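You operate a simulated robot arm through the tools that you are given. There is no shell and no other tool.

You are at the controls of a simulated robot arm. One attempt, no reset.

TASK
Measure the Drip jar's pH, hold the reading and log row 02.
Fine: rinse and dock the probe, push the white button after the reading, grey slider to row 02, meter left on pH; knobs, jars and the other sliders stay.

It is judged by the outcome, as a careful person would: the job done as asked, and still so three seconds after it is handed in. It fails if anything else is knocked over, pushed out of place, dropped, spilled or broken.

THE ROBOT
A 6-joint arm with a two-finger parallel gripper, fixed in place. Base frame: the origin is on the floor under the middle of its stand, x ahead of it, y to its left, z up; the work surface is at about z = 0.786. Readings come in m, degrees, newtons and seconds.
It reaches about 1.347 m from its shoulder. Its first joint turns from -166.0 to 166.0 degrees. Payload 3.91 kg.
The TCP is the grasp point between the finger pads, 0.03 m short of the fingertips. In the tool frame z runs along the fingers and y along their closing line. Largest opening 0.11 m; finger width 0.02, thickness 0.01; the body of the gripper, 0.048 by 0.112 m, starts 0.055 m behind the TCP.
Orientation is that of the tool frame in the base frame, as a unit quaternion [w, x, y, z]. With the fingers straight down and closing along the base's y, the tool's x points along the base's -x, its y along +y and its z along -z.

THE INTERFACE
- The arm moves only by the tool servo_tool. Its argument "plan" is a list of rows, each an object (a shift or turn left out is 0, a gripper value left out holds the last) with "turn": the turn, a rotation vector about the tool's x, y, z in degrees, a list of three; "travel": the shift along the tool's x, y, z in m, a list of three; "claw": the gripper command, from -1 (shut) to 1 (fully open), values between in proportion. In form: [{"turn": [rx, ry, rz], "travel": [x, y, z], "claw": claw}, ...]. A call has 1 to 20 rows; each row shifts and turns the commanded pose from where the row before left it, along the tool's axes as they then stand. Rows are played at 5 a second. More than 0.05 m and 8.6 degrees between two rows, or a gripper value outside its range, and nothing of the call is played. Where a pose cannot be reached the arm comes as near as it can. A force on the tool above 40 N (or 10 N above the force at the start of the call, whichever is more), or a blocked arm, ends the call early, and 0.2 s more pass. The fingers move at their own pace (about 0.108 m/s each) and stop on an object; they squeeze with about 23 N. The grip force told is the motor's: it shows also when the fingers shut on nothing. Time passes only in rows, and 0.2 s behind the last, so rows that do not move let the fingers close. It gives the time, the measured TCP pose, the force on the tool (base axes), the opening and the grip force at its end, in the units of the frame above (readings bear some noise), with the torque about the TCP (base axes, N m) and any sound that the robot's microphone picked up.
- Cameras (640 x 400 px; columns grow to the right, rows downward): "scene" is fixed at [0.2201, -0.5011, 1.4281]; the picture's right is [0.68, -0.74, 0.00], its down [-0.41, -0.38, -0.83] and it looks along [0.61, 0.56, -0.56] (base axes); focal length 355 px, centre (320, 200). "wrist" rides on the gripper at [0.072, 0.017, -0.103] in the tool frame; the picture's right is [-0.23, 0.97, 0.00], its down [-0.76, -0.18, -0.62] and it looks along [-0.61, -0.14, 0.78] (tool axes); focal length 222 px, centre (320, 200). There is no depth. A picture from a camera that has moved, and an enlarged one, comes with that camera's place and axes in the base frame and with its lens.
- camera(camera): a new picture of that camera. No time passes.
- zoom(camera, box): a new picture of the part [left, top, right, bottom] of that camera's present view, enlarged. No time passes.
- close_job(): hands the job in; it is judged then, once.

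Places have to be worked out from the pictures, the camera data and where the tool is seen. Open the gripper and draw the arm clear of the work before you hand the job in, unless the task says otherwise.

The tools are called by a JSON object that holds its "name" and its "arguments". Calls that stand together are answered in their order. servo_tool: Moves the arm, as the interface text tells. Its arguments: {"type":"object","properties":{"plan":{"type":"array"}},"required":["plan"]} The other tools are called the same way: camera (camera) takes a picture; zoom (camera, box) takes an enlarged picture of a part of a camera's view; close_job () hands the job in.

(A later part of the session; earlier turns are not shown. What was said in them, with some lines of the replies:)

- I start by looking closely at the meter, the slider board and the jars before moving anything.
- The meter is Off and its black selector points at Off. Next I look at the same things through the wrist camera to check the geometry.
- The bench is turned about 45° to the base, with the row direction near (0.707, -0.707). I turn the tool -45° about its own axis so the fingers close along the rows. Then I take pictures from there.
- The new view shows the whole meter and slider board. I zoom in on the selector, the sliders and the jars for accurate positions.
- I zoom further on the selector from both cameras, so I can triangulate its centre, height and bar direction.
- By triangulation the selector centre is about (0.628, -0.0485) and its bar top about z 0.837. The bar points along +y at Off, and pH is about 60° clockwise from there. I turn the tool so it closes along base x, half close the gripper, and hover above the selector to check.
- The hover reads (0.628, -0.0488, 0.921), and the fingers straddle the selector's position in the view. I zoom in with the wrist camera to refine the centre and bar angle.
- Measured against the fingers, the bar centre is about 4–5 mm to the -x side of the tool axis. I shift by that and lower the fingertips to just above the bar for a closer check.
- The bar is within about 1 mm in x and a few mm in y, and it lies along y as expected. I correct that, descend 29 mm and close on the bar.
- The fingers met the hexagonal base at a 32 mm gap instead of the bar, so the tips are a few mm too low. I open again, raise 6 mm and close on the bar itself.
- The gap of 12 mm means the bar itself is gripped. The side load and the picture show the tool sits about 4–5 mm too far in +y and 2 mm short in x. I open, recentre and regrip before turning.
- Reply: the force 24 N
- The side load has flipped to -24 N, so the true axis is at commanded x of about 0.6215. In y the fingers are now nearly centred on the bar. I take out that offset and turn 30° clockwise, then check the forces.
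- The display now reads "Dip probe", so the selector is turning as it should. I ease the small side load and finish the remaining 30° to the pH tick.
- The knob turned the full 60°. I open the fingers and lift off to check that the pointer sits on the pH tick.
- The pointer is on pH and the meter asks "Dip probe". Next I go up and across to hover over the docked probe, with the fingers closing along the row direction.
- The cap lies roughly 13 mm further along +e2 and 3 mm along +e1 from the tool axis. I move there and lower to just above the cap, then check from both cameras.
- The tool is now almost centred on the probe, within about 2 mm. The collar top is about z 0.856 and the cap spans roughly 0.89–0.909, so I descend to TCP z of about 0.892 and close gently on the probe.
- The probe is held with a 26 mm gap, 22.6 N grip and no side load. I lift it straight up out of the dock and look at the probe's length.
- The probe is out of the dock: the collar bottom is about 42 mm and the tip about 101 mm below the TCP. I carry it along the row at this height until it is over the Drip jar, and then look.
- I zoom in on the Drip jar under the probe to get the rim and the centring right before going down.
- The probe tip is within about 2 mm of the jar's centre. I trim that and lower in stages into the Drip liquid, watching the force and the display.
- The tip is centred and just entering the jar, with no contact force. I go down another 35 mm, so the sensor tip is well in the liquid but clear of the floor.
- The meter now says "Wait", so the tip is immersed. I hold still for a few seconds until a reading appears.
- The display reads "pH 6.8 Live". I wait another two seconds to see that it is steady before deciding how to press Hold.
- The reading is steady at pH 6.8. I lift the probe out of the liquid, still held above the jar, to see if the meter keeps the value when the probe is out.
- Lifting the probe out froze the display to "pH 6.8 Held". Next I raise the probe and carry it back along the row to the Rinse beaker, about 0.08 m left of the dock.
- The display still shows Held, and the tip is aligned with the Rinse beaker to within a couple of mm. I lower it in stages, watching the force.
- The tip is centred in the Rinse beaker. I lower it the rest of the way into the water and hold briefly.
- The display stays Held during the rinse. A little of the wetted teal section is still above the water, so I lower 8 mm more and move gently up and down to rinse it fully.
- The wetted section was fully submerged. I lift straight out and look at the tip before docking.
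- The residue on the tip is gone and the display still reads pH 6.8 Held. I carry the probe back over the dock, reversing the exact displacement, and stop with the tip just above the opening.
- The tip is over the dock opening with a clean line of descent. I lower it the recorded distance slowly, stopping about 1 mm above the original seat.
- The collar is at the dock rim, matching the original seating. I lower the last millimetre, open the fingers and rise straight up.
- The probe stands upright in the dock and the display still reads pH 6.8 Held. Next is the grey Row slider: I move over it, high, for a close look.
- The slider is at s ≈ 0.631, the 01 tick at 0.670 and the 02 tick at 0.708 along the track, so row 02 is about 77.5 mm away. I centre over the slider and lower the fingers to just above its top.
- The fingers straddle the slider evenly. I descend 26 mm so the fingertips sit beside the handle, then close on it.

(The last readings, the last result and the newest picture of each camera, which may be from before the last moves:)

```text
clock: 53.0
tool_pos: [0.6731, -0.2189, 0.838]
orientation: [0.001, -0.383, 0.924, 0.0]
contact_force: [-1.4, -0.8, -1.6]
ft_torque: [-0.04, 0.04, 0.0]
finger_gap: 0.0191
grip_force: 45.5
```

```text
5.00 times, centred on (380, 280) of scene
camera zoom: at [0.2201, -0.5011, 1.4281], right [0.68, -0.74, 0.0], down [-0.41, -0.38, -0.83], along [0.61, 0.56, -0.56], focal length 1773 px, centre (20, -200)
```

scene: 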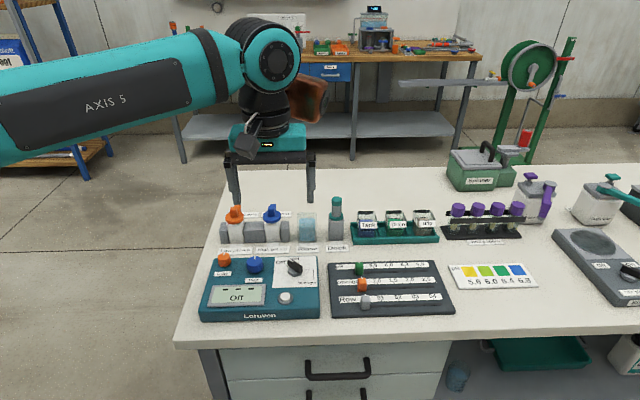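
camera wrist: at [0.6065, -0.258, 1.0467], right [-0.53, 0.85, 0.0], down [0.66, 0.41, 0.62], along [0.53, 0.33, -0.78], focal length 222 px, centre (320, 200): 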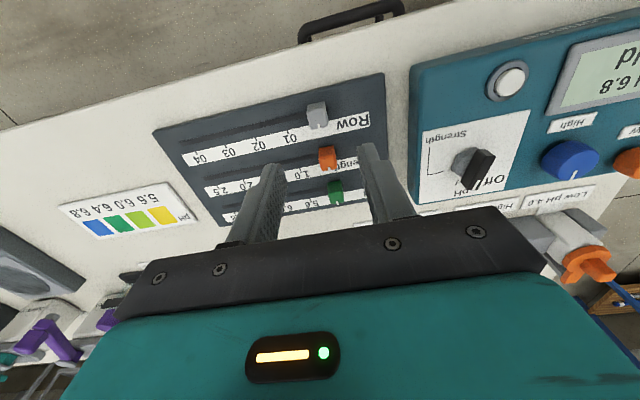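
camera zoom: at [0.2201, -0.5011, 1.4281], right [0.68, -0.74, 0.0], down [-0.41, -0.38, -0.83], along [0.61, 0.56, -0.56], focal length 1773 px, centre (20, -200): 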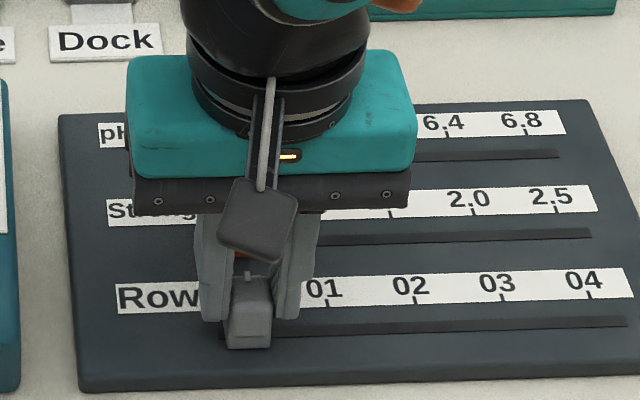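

The slider is gripped at 19 mm with almost no side load. I drag it along the track, first 40 mm, and check the force.

{"name": "servo_tool", "arguments": {"plan": [{"travel": [0, -0.01, 0]}, {"travel": [0, -0.01, 0]}, {"travel": [0, -0.01, 0]}, {"travel": [0, -0.01, 0]}, {"travel": [0, 0, 0]}]}}

{"name": "zoom", "arguments": {"camera": "wrist", "box": [230, 80, 400, 220]}}

{"name": "zoom", "arguments": {"camera": "scene", "box": [325, 240, 435, 320]}}

```text
clock: 54.2
tool_pos: [0.7016, -0.2464, 0.8381]
orientation: [0.0, -0.382, 0.924, 0.0]
contact_force: [9.9, 9.5, -2.1]
ft_torque: [0.26, -0.12, -0.07]
finger_gap: 0.0193
grip_force: 45.4
```

```text
2.86 times, centred on (315, 150) of wrist
camera zoom: at [0.6392, -0.2877, 0.9409], right [-0.53, 0.85, 0.0], down [0.66, 0.41, 0.62], along [0.53, 0.33, -0.78], focal length 635 px, centre (334, 343)
```

zoom: 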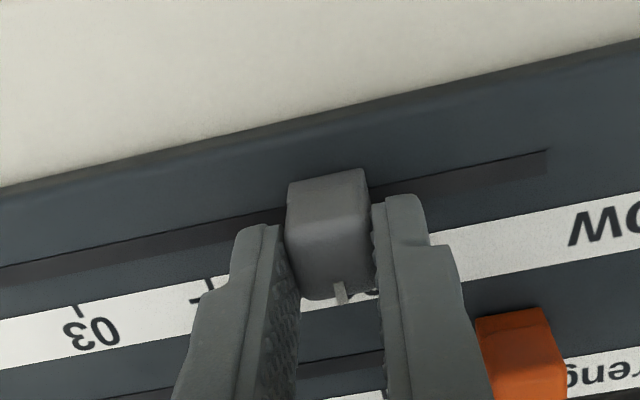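

```text
5.00 times, centred on (380, 280) of scene
camera zoom: at [0.2201, -0.5011, 1.4281], right [0.68, -0.74, 0.0], down [-0.41, -0.38, -0.83], along [0.61, 0.56, -0.56], focal length 1773 px, centre (20, -200)
```

zoom: 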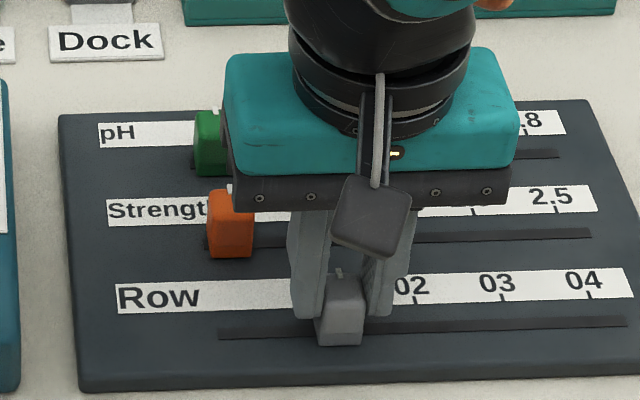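

A 13 N push across the track shows it is angled about 1° from my motion, so I correct toward +e2 as I go. I drag the remaining 38 mm to row 02.

{"name": "servo_tool", "arguments": {"plan": [{"travel": [-0.0008, 0, 0]}, {"travel": [-0.0002, -0.01, 0]}, {"travel": [-0.0002, -0.01, 0]}, {"travel": [-0.0002, -0.01, 0]}, {"travel": [-0.0002, -0.008, 0]}, {"travel": [0, 0, 0]}]}}

{"name": "zoom", "arguments": {"camera": "wrist", "box": [230, 80, 400, 220]}}

{"name": "zoom", "arguments": {"camera": "scene", "box": [325, 240, 435, 320]}}

```text
clock: 55.6
tool_pos: [0.7284, -0.2732, 0.8361]
orientation: [0.0, -0.383, 0.924, -0.001]
contact_force: [-0.3, -1.4, -4.9]
ft_torque: [-0.15, 0.1, 0.03]
finger_gap: 0.0195
grip_force: 45.4
```

```text
2.86 times, centred on (315, 150) of wrist
camera zoom: at [0.666, -0.3144, 0.941], right [-0.53, 0.85, 0.0], down [0.66, 0.41, 0.62], along [0.53, 0.33, -0.78], focal length 635 px, centre (334, 343)
```

zoom: 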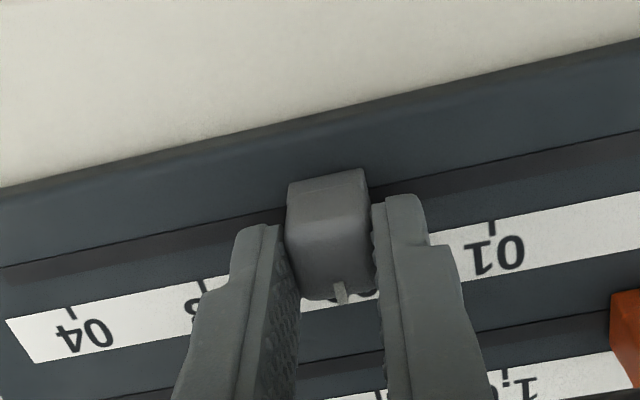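

```text
5.00 times, centred on (380, 280) of scene
camera zoom: at [0.2201, -0.5011, 1.4281], right [0.68, -0.74, 0.0], down [-0.41, -0.38, -0.83], along [0.61, 0.56, -0.56], focal length 1773 px, centre (20, -200)
```

zoom: 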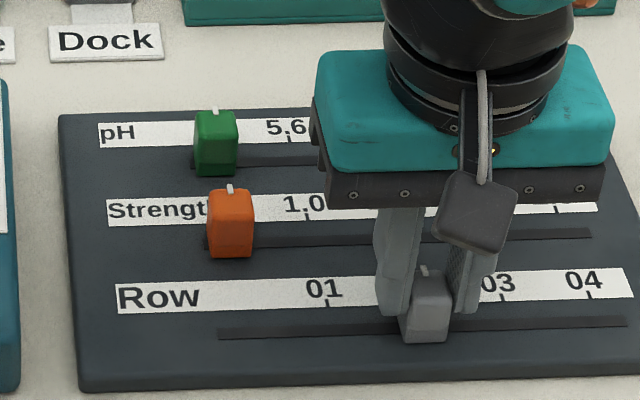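

Interpolating between the visible 01, 03 and 04 ticks, the pointer is within about 1 mm of row 02. I release, rise clear and check.

{"name": "servo_tool", "arguments": {"plan": [{"claw": -0.3}, {"travel": [0, 0, 0]}, {"travel": [0, 0, 0]}, {"travel": [0, 0, -0.03]}, {"travel": [0, 0, -0.04]}, {"travel": [0.02, 0, -0.04]}, {"travel": [0, 0, 0]}, {"travel": [0, 0, 0]}]}}

{"name": "zoom", "arguments": {"camera": "wrist", "box": [230, 60, 400, 200]}}

{"name": "zoom", "arguments": {"camera": "scene", "box": [325, 240, 435, 320]}}

{"name": "zoom", "arguments": {"camera": "scene", "box": [365, 280, 425, 315]}}

```text
clock: 57.4
tool_pos: [0.7142, -0.286, 0.9462]
orientation: [0.0, -0.382, 0.924, 0.0]
contact_force: [-0.4, -0.4, 0.2]
ft_torque: [0.02, 0.01, -0.02]
finger_gap: 0.0384
grip_force: 0.1
```

```text
2.86 times, centred on (315, 130) of wrist
camera zoom: at [0.6509, -0.3269, 1.0498], right [-0.53, 0.85, 0.0], down [0.66, 0.41, 0.62], along [0.53, 0.33, -0.78], focal length 635 px, centre (334, 400)
```

zoom: 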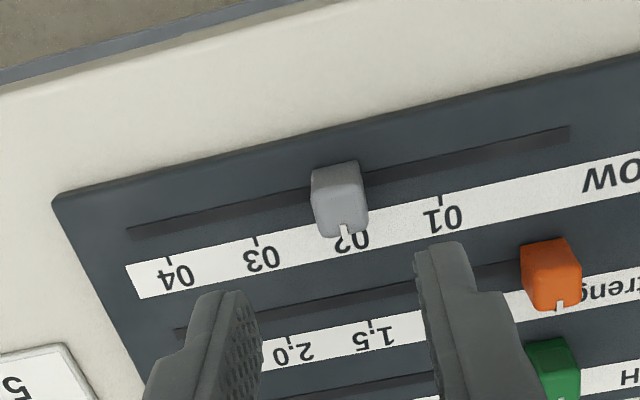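

```text
5.00 times, centred on (380, 280) of scene
camera zoom: at [0.2201, -0.5011, 1.4281], right [0.68, -0.74, 0.0], down [-0.41, -0.38, -0.83], along [0.61, 0.56, -0.56], focal length 1773 px, centre (20, -200)
```

zoom: 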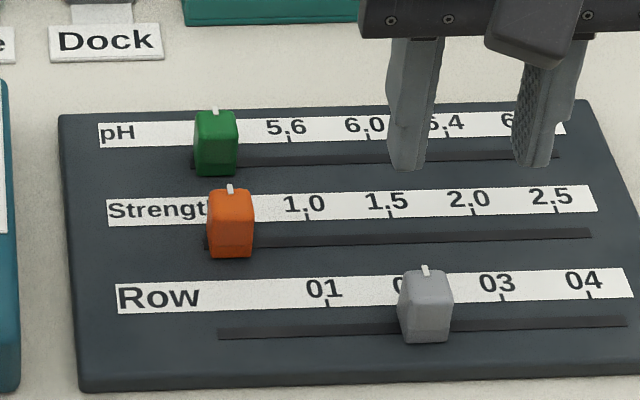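

```text
10.67 times, centred on (395, 298) of scene
camera zoom: at [0.2201, -0.5011, 1.4281], right [0.68, -0.74, 0.0], down [-0.41, -0.38, -0.83], along [0.61, 0.56, -0.56], focal length 3783 px, centre (-480, -840)
```

zoom: 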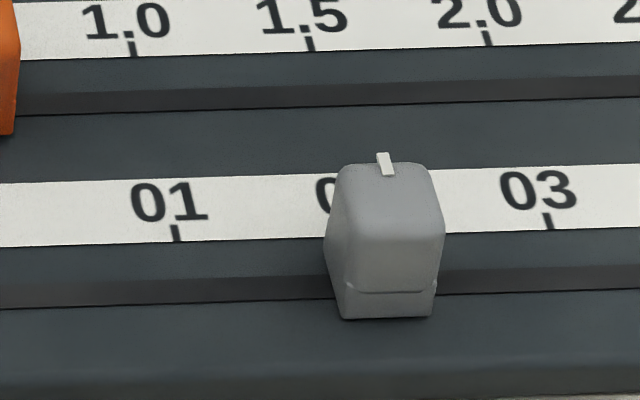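

The slider's pointer appears at 02 in both views. I take a closer wrist zoom to judge the remaining offset.

{"name": "zoom", "arguments": {"camera": "wrist", "box": [265, 105, 365, 165]}}

{"name": "zoom", "arguments": {"camera": "scene", "box": [200, 240, 325, 320]}}

```text
6.40 times, centred on (315, 135) of wrist
camera zoom: at [0.6509, -0.3269, 1.0498], right [-0.53, 0.85, 0.0], down [0.66, 0.41, 0.62], along [0.53, 0.33, -0.78], focal length 1422 px, centre (352, 616)
```

zoom: 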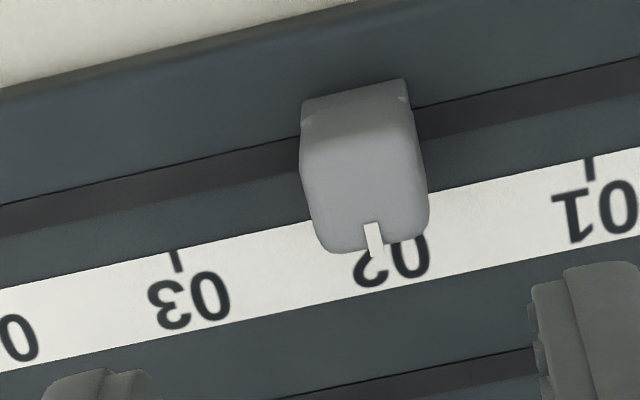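

```text
5.00 times, centred on (262, 280) of scene
camera zoom: at [0.2201, -0.5011, 1.4281], right [0.68, -0.74, 0.0], down [-0.41, -0.38, -0.83], along [0.61, 0.56, -0.56], focal length 1773 px, centre (608, -200)
```

zoom: 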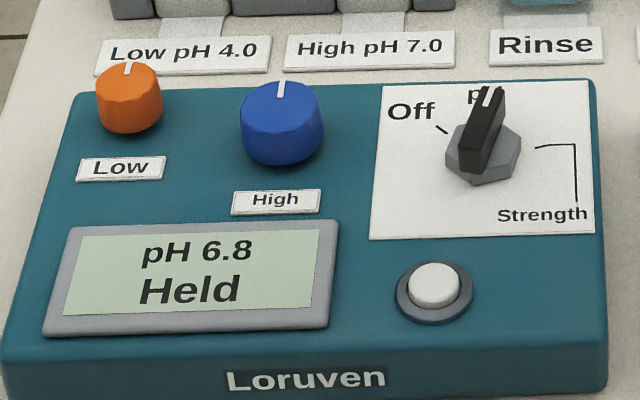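

The Row pointer is on the 02 tick to within about 0.5 mm, and the other sliders have not moved. With the gripper closed I now move over the white button at about (0.547, -0.097) and take a close look.

{"name": "servo_tool", "arguments": {"plan": [{"travel": [-0.00285, 0.0422, 0], "claw": -1.0}, {"travel": [-0.00285, 0.0422, 0]}, {"travel": [-0.00285, 0.0422, 0]}, {"travel": [-0.00285, 0.0422, 0]}, {"travel": [-0.00285, 0.0422, 0]}, {"travel": [-0.00285, 0.0422, 0]}, {"travel": [0, 0, 0]}, {"travel": [0, 0, 0]}]}}

{"name": "zoom", "arguments": {"camera": "wrist", "box": [230, 40, 410, 190]}}

{"name": "zoom", "arguments": {"camera": "scene", "box": [200, 230, 325, 320]}}

```text
clock: 59.2
tool_pos: [0.5479, -0.0973, 0.9474]
orientation: [-0.001, -0.382, 0.924, 0.0]
contact_force: [0.8, 0.2, -0.7]
ft_torque: [0.0, 0.02, 0.03]
finger_gap: 0.0001
grip_force: 23.1
```

```text
2.67 times, centred on (320, 115) of wrist
camera zoom: at [0.4846, -0.1361, 1.0521], right [-0.53, 0.85, 0.0], down [0.66, 0.41, 0.62], along [0.53, 0.33, -0.78], focal length 592 px, centre (320, 427)
```

zoom: 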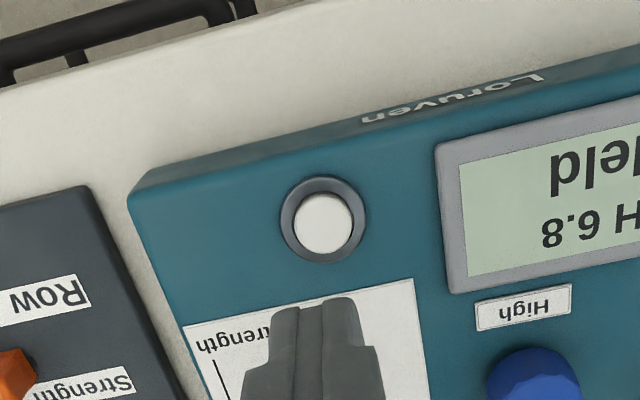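

```text
4.44 times, centred on (262, 275) of scene
camera zoom: at [0.2201, -0.5011, 1.4281], right [0.68, -0.74, 0.0], down [-0.41, -0.38, -0.83], along [0.61, 0.56, -0.56], focal length 1576 px, centre (576, -133)
```

zoom: 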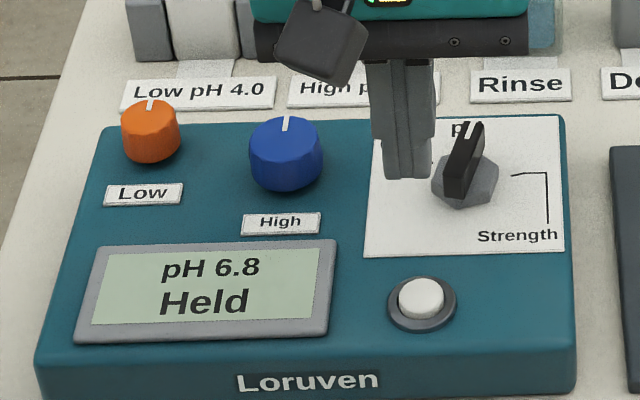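

The button centre is about 6 mm further along +e2, with its top near z 0.825. I shift, lower the closed fingertips to about 25 mm above it and look again.

{"name": "servo_tool", "arguments": {"plan": [{"travel": [-0.006, -0.0007, 0.03]}, {"travel": [0, 0, 0.03]}, {"travel": [0, 0, 0.007]}, {"travel": [0, 0, 0]}, {"travel": [0, 0, 0]}]}}

{"name": "zoom", "arguments": {"camera": "wrist", "box": [230, 60, 410, 210]}}

{"name": "zoom", "arguments": {"camera": "scene", "box": [265, 265, 315, 315]}}

```text
clock: 60.4
tool_pos: [0.5531, -0.0928, 0.8808]
orientation: [0.0, -0.383, 0.924, 0.0]
contact_force: [-0.2, -0.4, 0.2]
ft_torque: [0.01, 0.0, -0.04]
finger_gap: 0.0
grip_force: 23.0
```

```text
2.67 times, centred on (320, 135) of wrist
camera zoom: at [0.4902, -0.1336, 0.9838], right [-0.53, 0.85, 0.0], down [0.66, 0.41, 0.62], along [0.53, 0.33, -0.78], focal length 592 px, centre (320, 373)
```

zoom: 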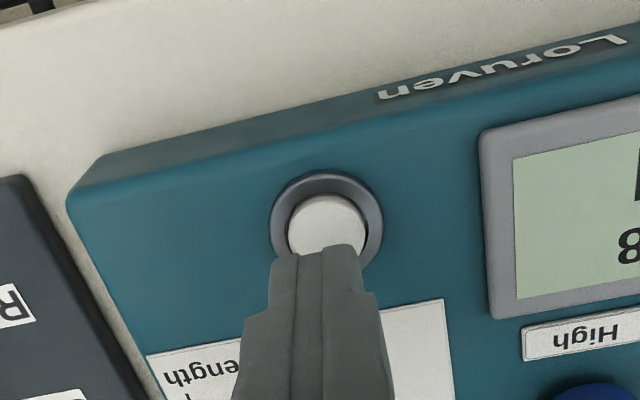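

```text
8.00 times, centred on (290, 290) of scene
camera zoom: at [0.2201, -0.5011, 1.4281], right [0.68, -0.74, 0.0], down [-0.41, -0.38, -0.83], along [0.61, 0.56, -0.56], focal length 2837 px, centre (560, -520)
```

zoom: 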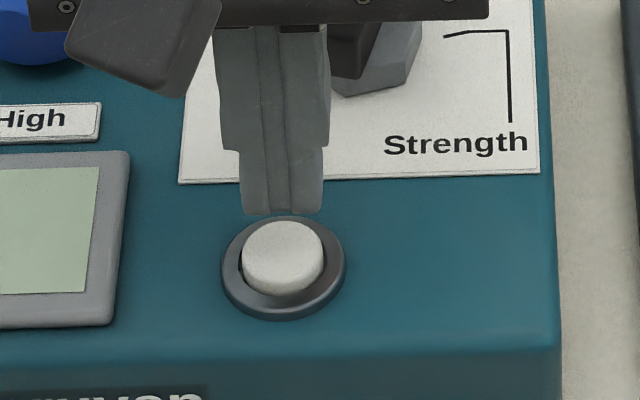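

The fingertips are centred on the button within about 2 mm. I trim sideways and come down in small steps to press it, watching force, sound and display.

{"name": "servo_tool", "arguments": {"plan": [{"travel": [0, 0.0013, 0.008]}, {"travel": [0, 0, 0.008]}, {"travel": [0, 0, 0.003]}, {"travel": [0, 0, 0.002]}, {"travel": [0, 0, 0.002]}, {"travel": [0, 0, 0]}]}}

{"name": "zoom", "arguments": {"camera": "scene", "box": [200, 250, 325, 325]}}

{"name": "zoom", "arguments": {"camera": "scene", "box": [265, 265, 315, 315]}}

```text
clock: 61.8
tool_pos: [0.5522, -0.0908, 0.8569]
orientation: [0.001, -0.382, 0.924, -0.001]
contact_force: [-0.3, -0.6, 2.0]
ft_torque: [-0.03, -0.02, -0.02]
finger_gap: 0.0
grip_force: 22.9
heard: click
```

```text
5.12 times, centred on (262, 288) of scene
camera zoom: at [0.2201, -0.5011, 1.4281], right [0.68, -0.74, 0.0], down [-0.41, -0.38, -0.83], along [0.61, 0.56, -0.56], focal length 1816 px, centre (614, -248)
```

zoom: 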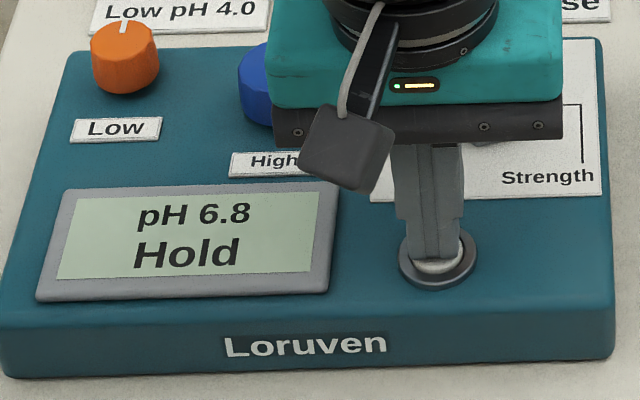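

```text
8.00 times, centred on (290, 290) of scene
camera zoom: at [0.2201, -0.5011, 1.4281], right [0.68, -0.74, 0.0], down [-0.41, -0.38, -0.83], along [0.61, 0.56, -0.56], focal length 2837 px, centre (560, -520)
```

zoom: 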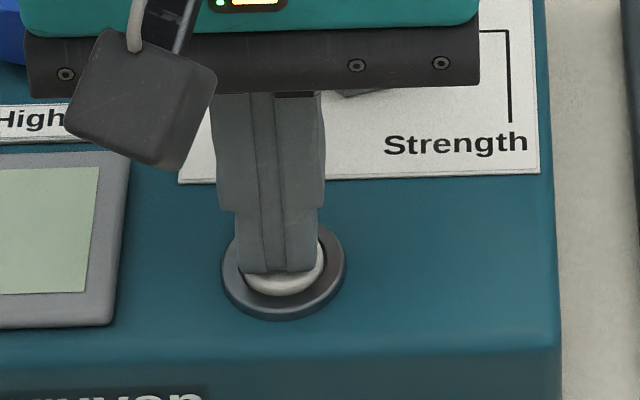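

There was one click and the display now reads "pH 6.8 Hold". I lift straight off the button, rise well clear and open the gripper.

{"name": "servo_tool", "arguments": {"plan": [{"travel": [0, 0, -0.01]}, {"travel": [0, 0, -0.03]}, {"travel": [0, 0, -0.045]}, {"travel": [0, 0, -0.045]}, {"travel": [0, 0, -0.045]}, {"travel": [0, 0, -0.045]}, {"travel": [0.02, 0.02, -0.04], "claw": 0.5}, {"travel": [0.03, 0.03, -0.02], "claw": 1.0}, {"travel": [0.03, 0.03, 0]}, {"travel": [0, 0, 0]}, {"travel": [0, 0, 0]}]}}

{"name": "camera", "arguments": {"camera": "scene"}}

{"name": "zoom", "arguments": {"camera": "scene", "box": [190, 240, 330, 328]}}

{"name": "zoom", "arguments": {"camera": "scene", "box": [320, 240, 460, 328]}}

{"name": "zoom", "arguments": {"camera": "scene", "box": [205, 185, 345, 273]}}

{"name": "zoom", "arguments": {"camera": "scene", "box": [320, 185, 460, 273]}}

```text
clock: 64.2
tool_pos: [0.4389, -0.0893, 1.1363]
orientation: [-0.001, -0.383, 0.924, 0.0]
contact_force: [-0.5, -0.4, -0.9]
ft_torque: [0.01, 0.0, 0.0]
finger_gap: 0.1099
grip_force: 0.0
```

```text
taken
```

scene: 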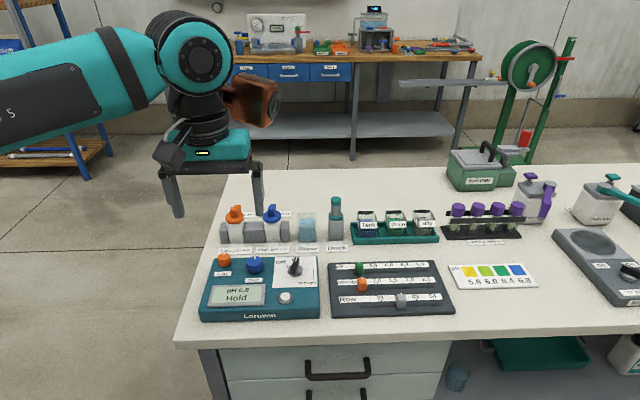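

```text
4.55 times, centred on (260, 284) of scene
camera zoom: at [0.2201, -0.5011, 1.4281], right [0.68, -0.74, 0.0], down [-0.41, -0.38, -0.83], along [0.61, 0.56, -0.56], focal length 1612 px, centre (593, -182)
```

zoom: 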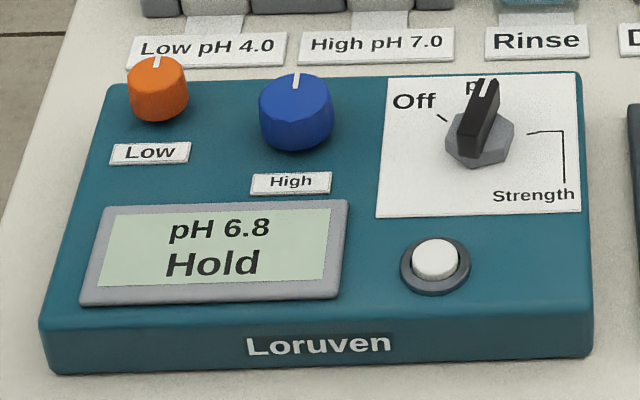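

```text
4.55 times, centred on (390, 284) of scene
camera zoom: at [0.2201, -0.5011, 1.4281], right [0.68, -0.74, 0.0], down [-0.41, -0.38, -0.83], along [0.61, 0.56, -0.56], focal length 1612 px, centre (2, -182)
```

zoom: 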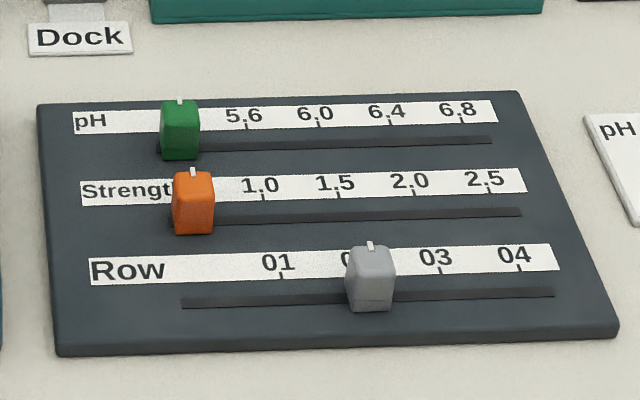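

```text
4.55 times, centred on (275, 229) of scene
camera zoom: at [0.2201, -0.5011, 1.4281], right [0.68, -0.74, 0.0], down [-0.41, -0.38, -0.83], along [0.61, 0.56, -0.56], focal length 1612 px, centre (524, 68)
```

zoom: 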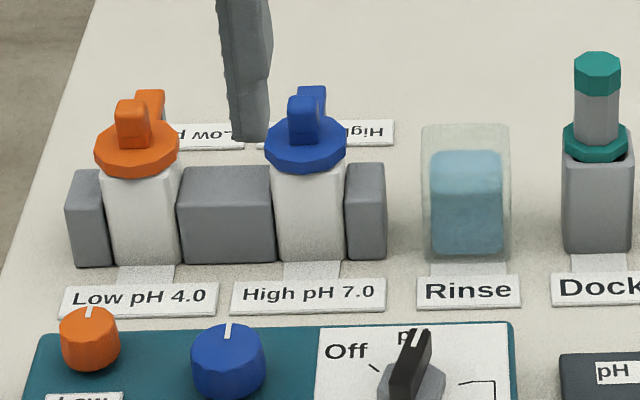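

```text
4.55 times, centred on (390, 229) of scene
camera zoom: at [0.2201, -0.5011, 1.4281], right [0.68, -0.74, 0.0], down [-0.41, -0.38, -0.83], along [0.61, 0.56, -0.56], focal length 1612 px, centre (2, 68)
```

zoom: 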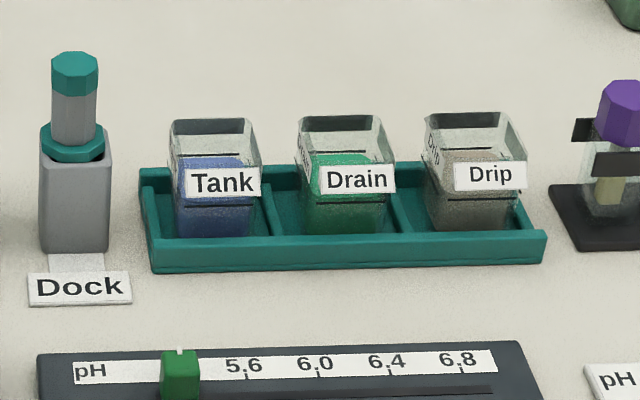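

All is in place: pH 6.8 Hold is shown, the selector is on pH, the Row slider is at 02, the probe is docked, and the knobs, jars and other sliders have not moved. I pause two seconds clear of the bench to confirm nothing changes.

{"name": "servo_tool", "arguments": {"plan": [{"travel": [0, 0, -0.02]}, {"travel": [0, 0, -0.02]}, {"travel": [0, 0, 0]}, {"travel": [0, 0, 0]}, {"travel": [0, 0, 0]}, {"travel": [0, 0, 0]}, {"travel": [0, 0, 0]}, {"travel": [0, 0, 0]}, {"travel": [0, 0, 0]}, {"travel": [0, 0, 0]}, {"travel": [0, 0, 0]}]}}

{"name": "zoom", "arguments": {"camera": "scene", "box": [190, 180, 460, 328]}}

{"name": "zoom", "arguments": {"camera": "scene", "box": [365, 280, 425, 315]}}

{"name": "zoom", "arguments": {"camera": "scene", "box": [315, 185, 360, 255]}}

```text
clock: 66.6
tool_pos: [0.439, -0.0903, 1.1759]
orientation: [0.0, -0.382, 0.924, 0.0]
contact_force: [-0.2, 0.6, 0.3]
ft_torque: [-0.01, -0.02, -0.02]
finger_gap: 0.1101
grip_force: 0.1
```

```text
2.37 times, centred on (325, 254) of scene
camera zoom: at [0.2201, -0.5011, 1.4281], right [0.68, -0.74, 0.0], down [-0.41, -0.38, -0.83], along [0.61, 0.56, -0.56], focal length 841 px, centre (308, 72)
```

zoom: 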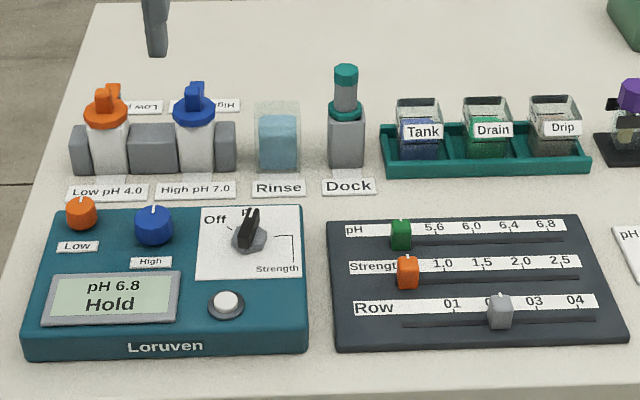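

```text
10.67 times, centred on (395, 298) of scene
camera zoom: at [0.2201, -0.5011, 1.4281], right [0.68, -0.74, 0.0], down [-0.41, -0.38, -0.83], along [0.61, 0.56, -0.56], focal length 3783 px, centre (-480, -840)
```

zoom: 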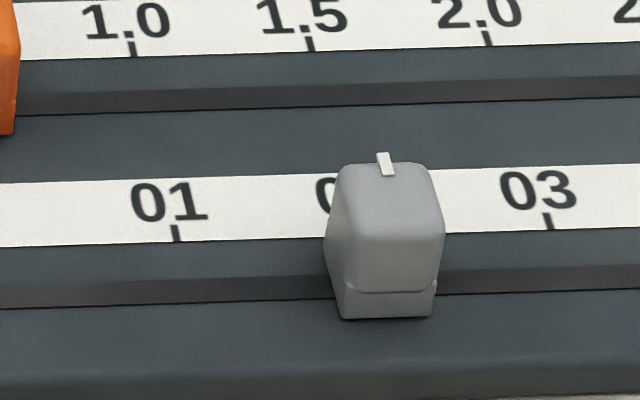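

```text
5.71 times, centred on (338, 220) of scene
camera zoom: at [0.2201, -0.5011, 1.4281], right [0.68, -0.74, 0.0], down [-0.41, -0.38, -0.83], along [0.61, 0.56, -0.56], focal length 2026 px, centre (220, 86)
```

zoom: 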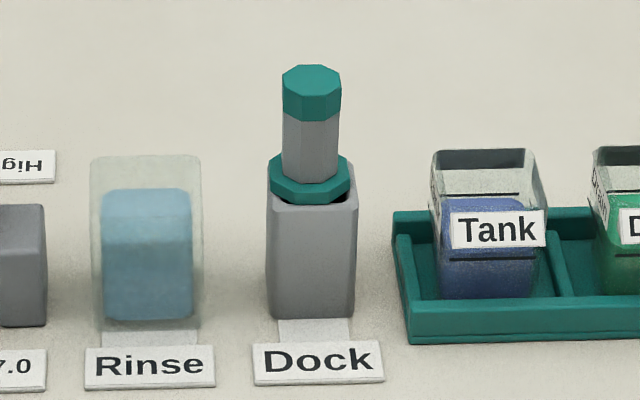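

After two seconds the display still shows pH 6.8 Hold and the slider is on 02. The probe sits upright in its dock, and the arm is clear with the gripper open. I hand the job in.

{"name": "close_job", "arguments": {}}

```text
The job is handed in.
```

The Drip jar reads **pH 6.8**. The meter is holding that reading, and the grey Row slider is set to 02. I handed the job in with the arm clear of the bench and the gripper open.

- **Meter:** I turned the selector from Off to pH and left it there. The value held steady at 6.8 for at least two seconds while the probe was in the jar.
- **Probe:** I rinsed it in the Rinse beaker and put it back in its dock. It stands upright, about 2 mm to the left of where it sat at the start.
- **White button:** I pressed it once, after the reading, the rinse and the slider move. The meter clicked and the display changed from "Held" to "Hold".
- **Row slider:** its pointer is within about 1 mm of the 02 tick.

In the last pictures the Low and High knobs, the jars and the other two sliders had not moved. Nothing was knocked over or spilled.
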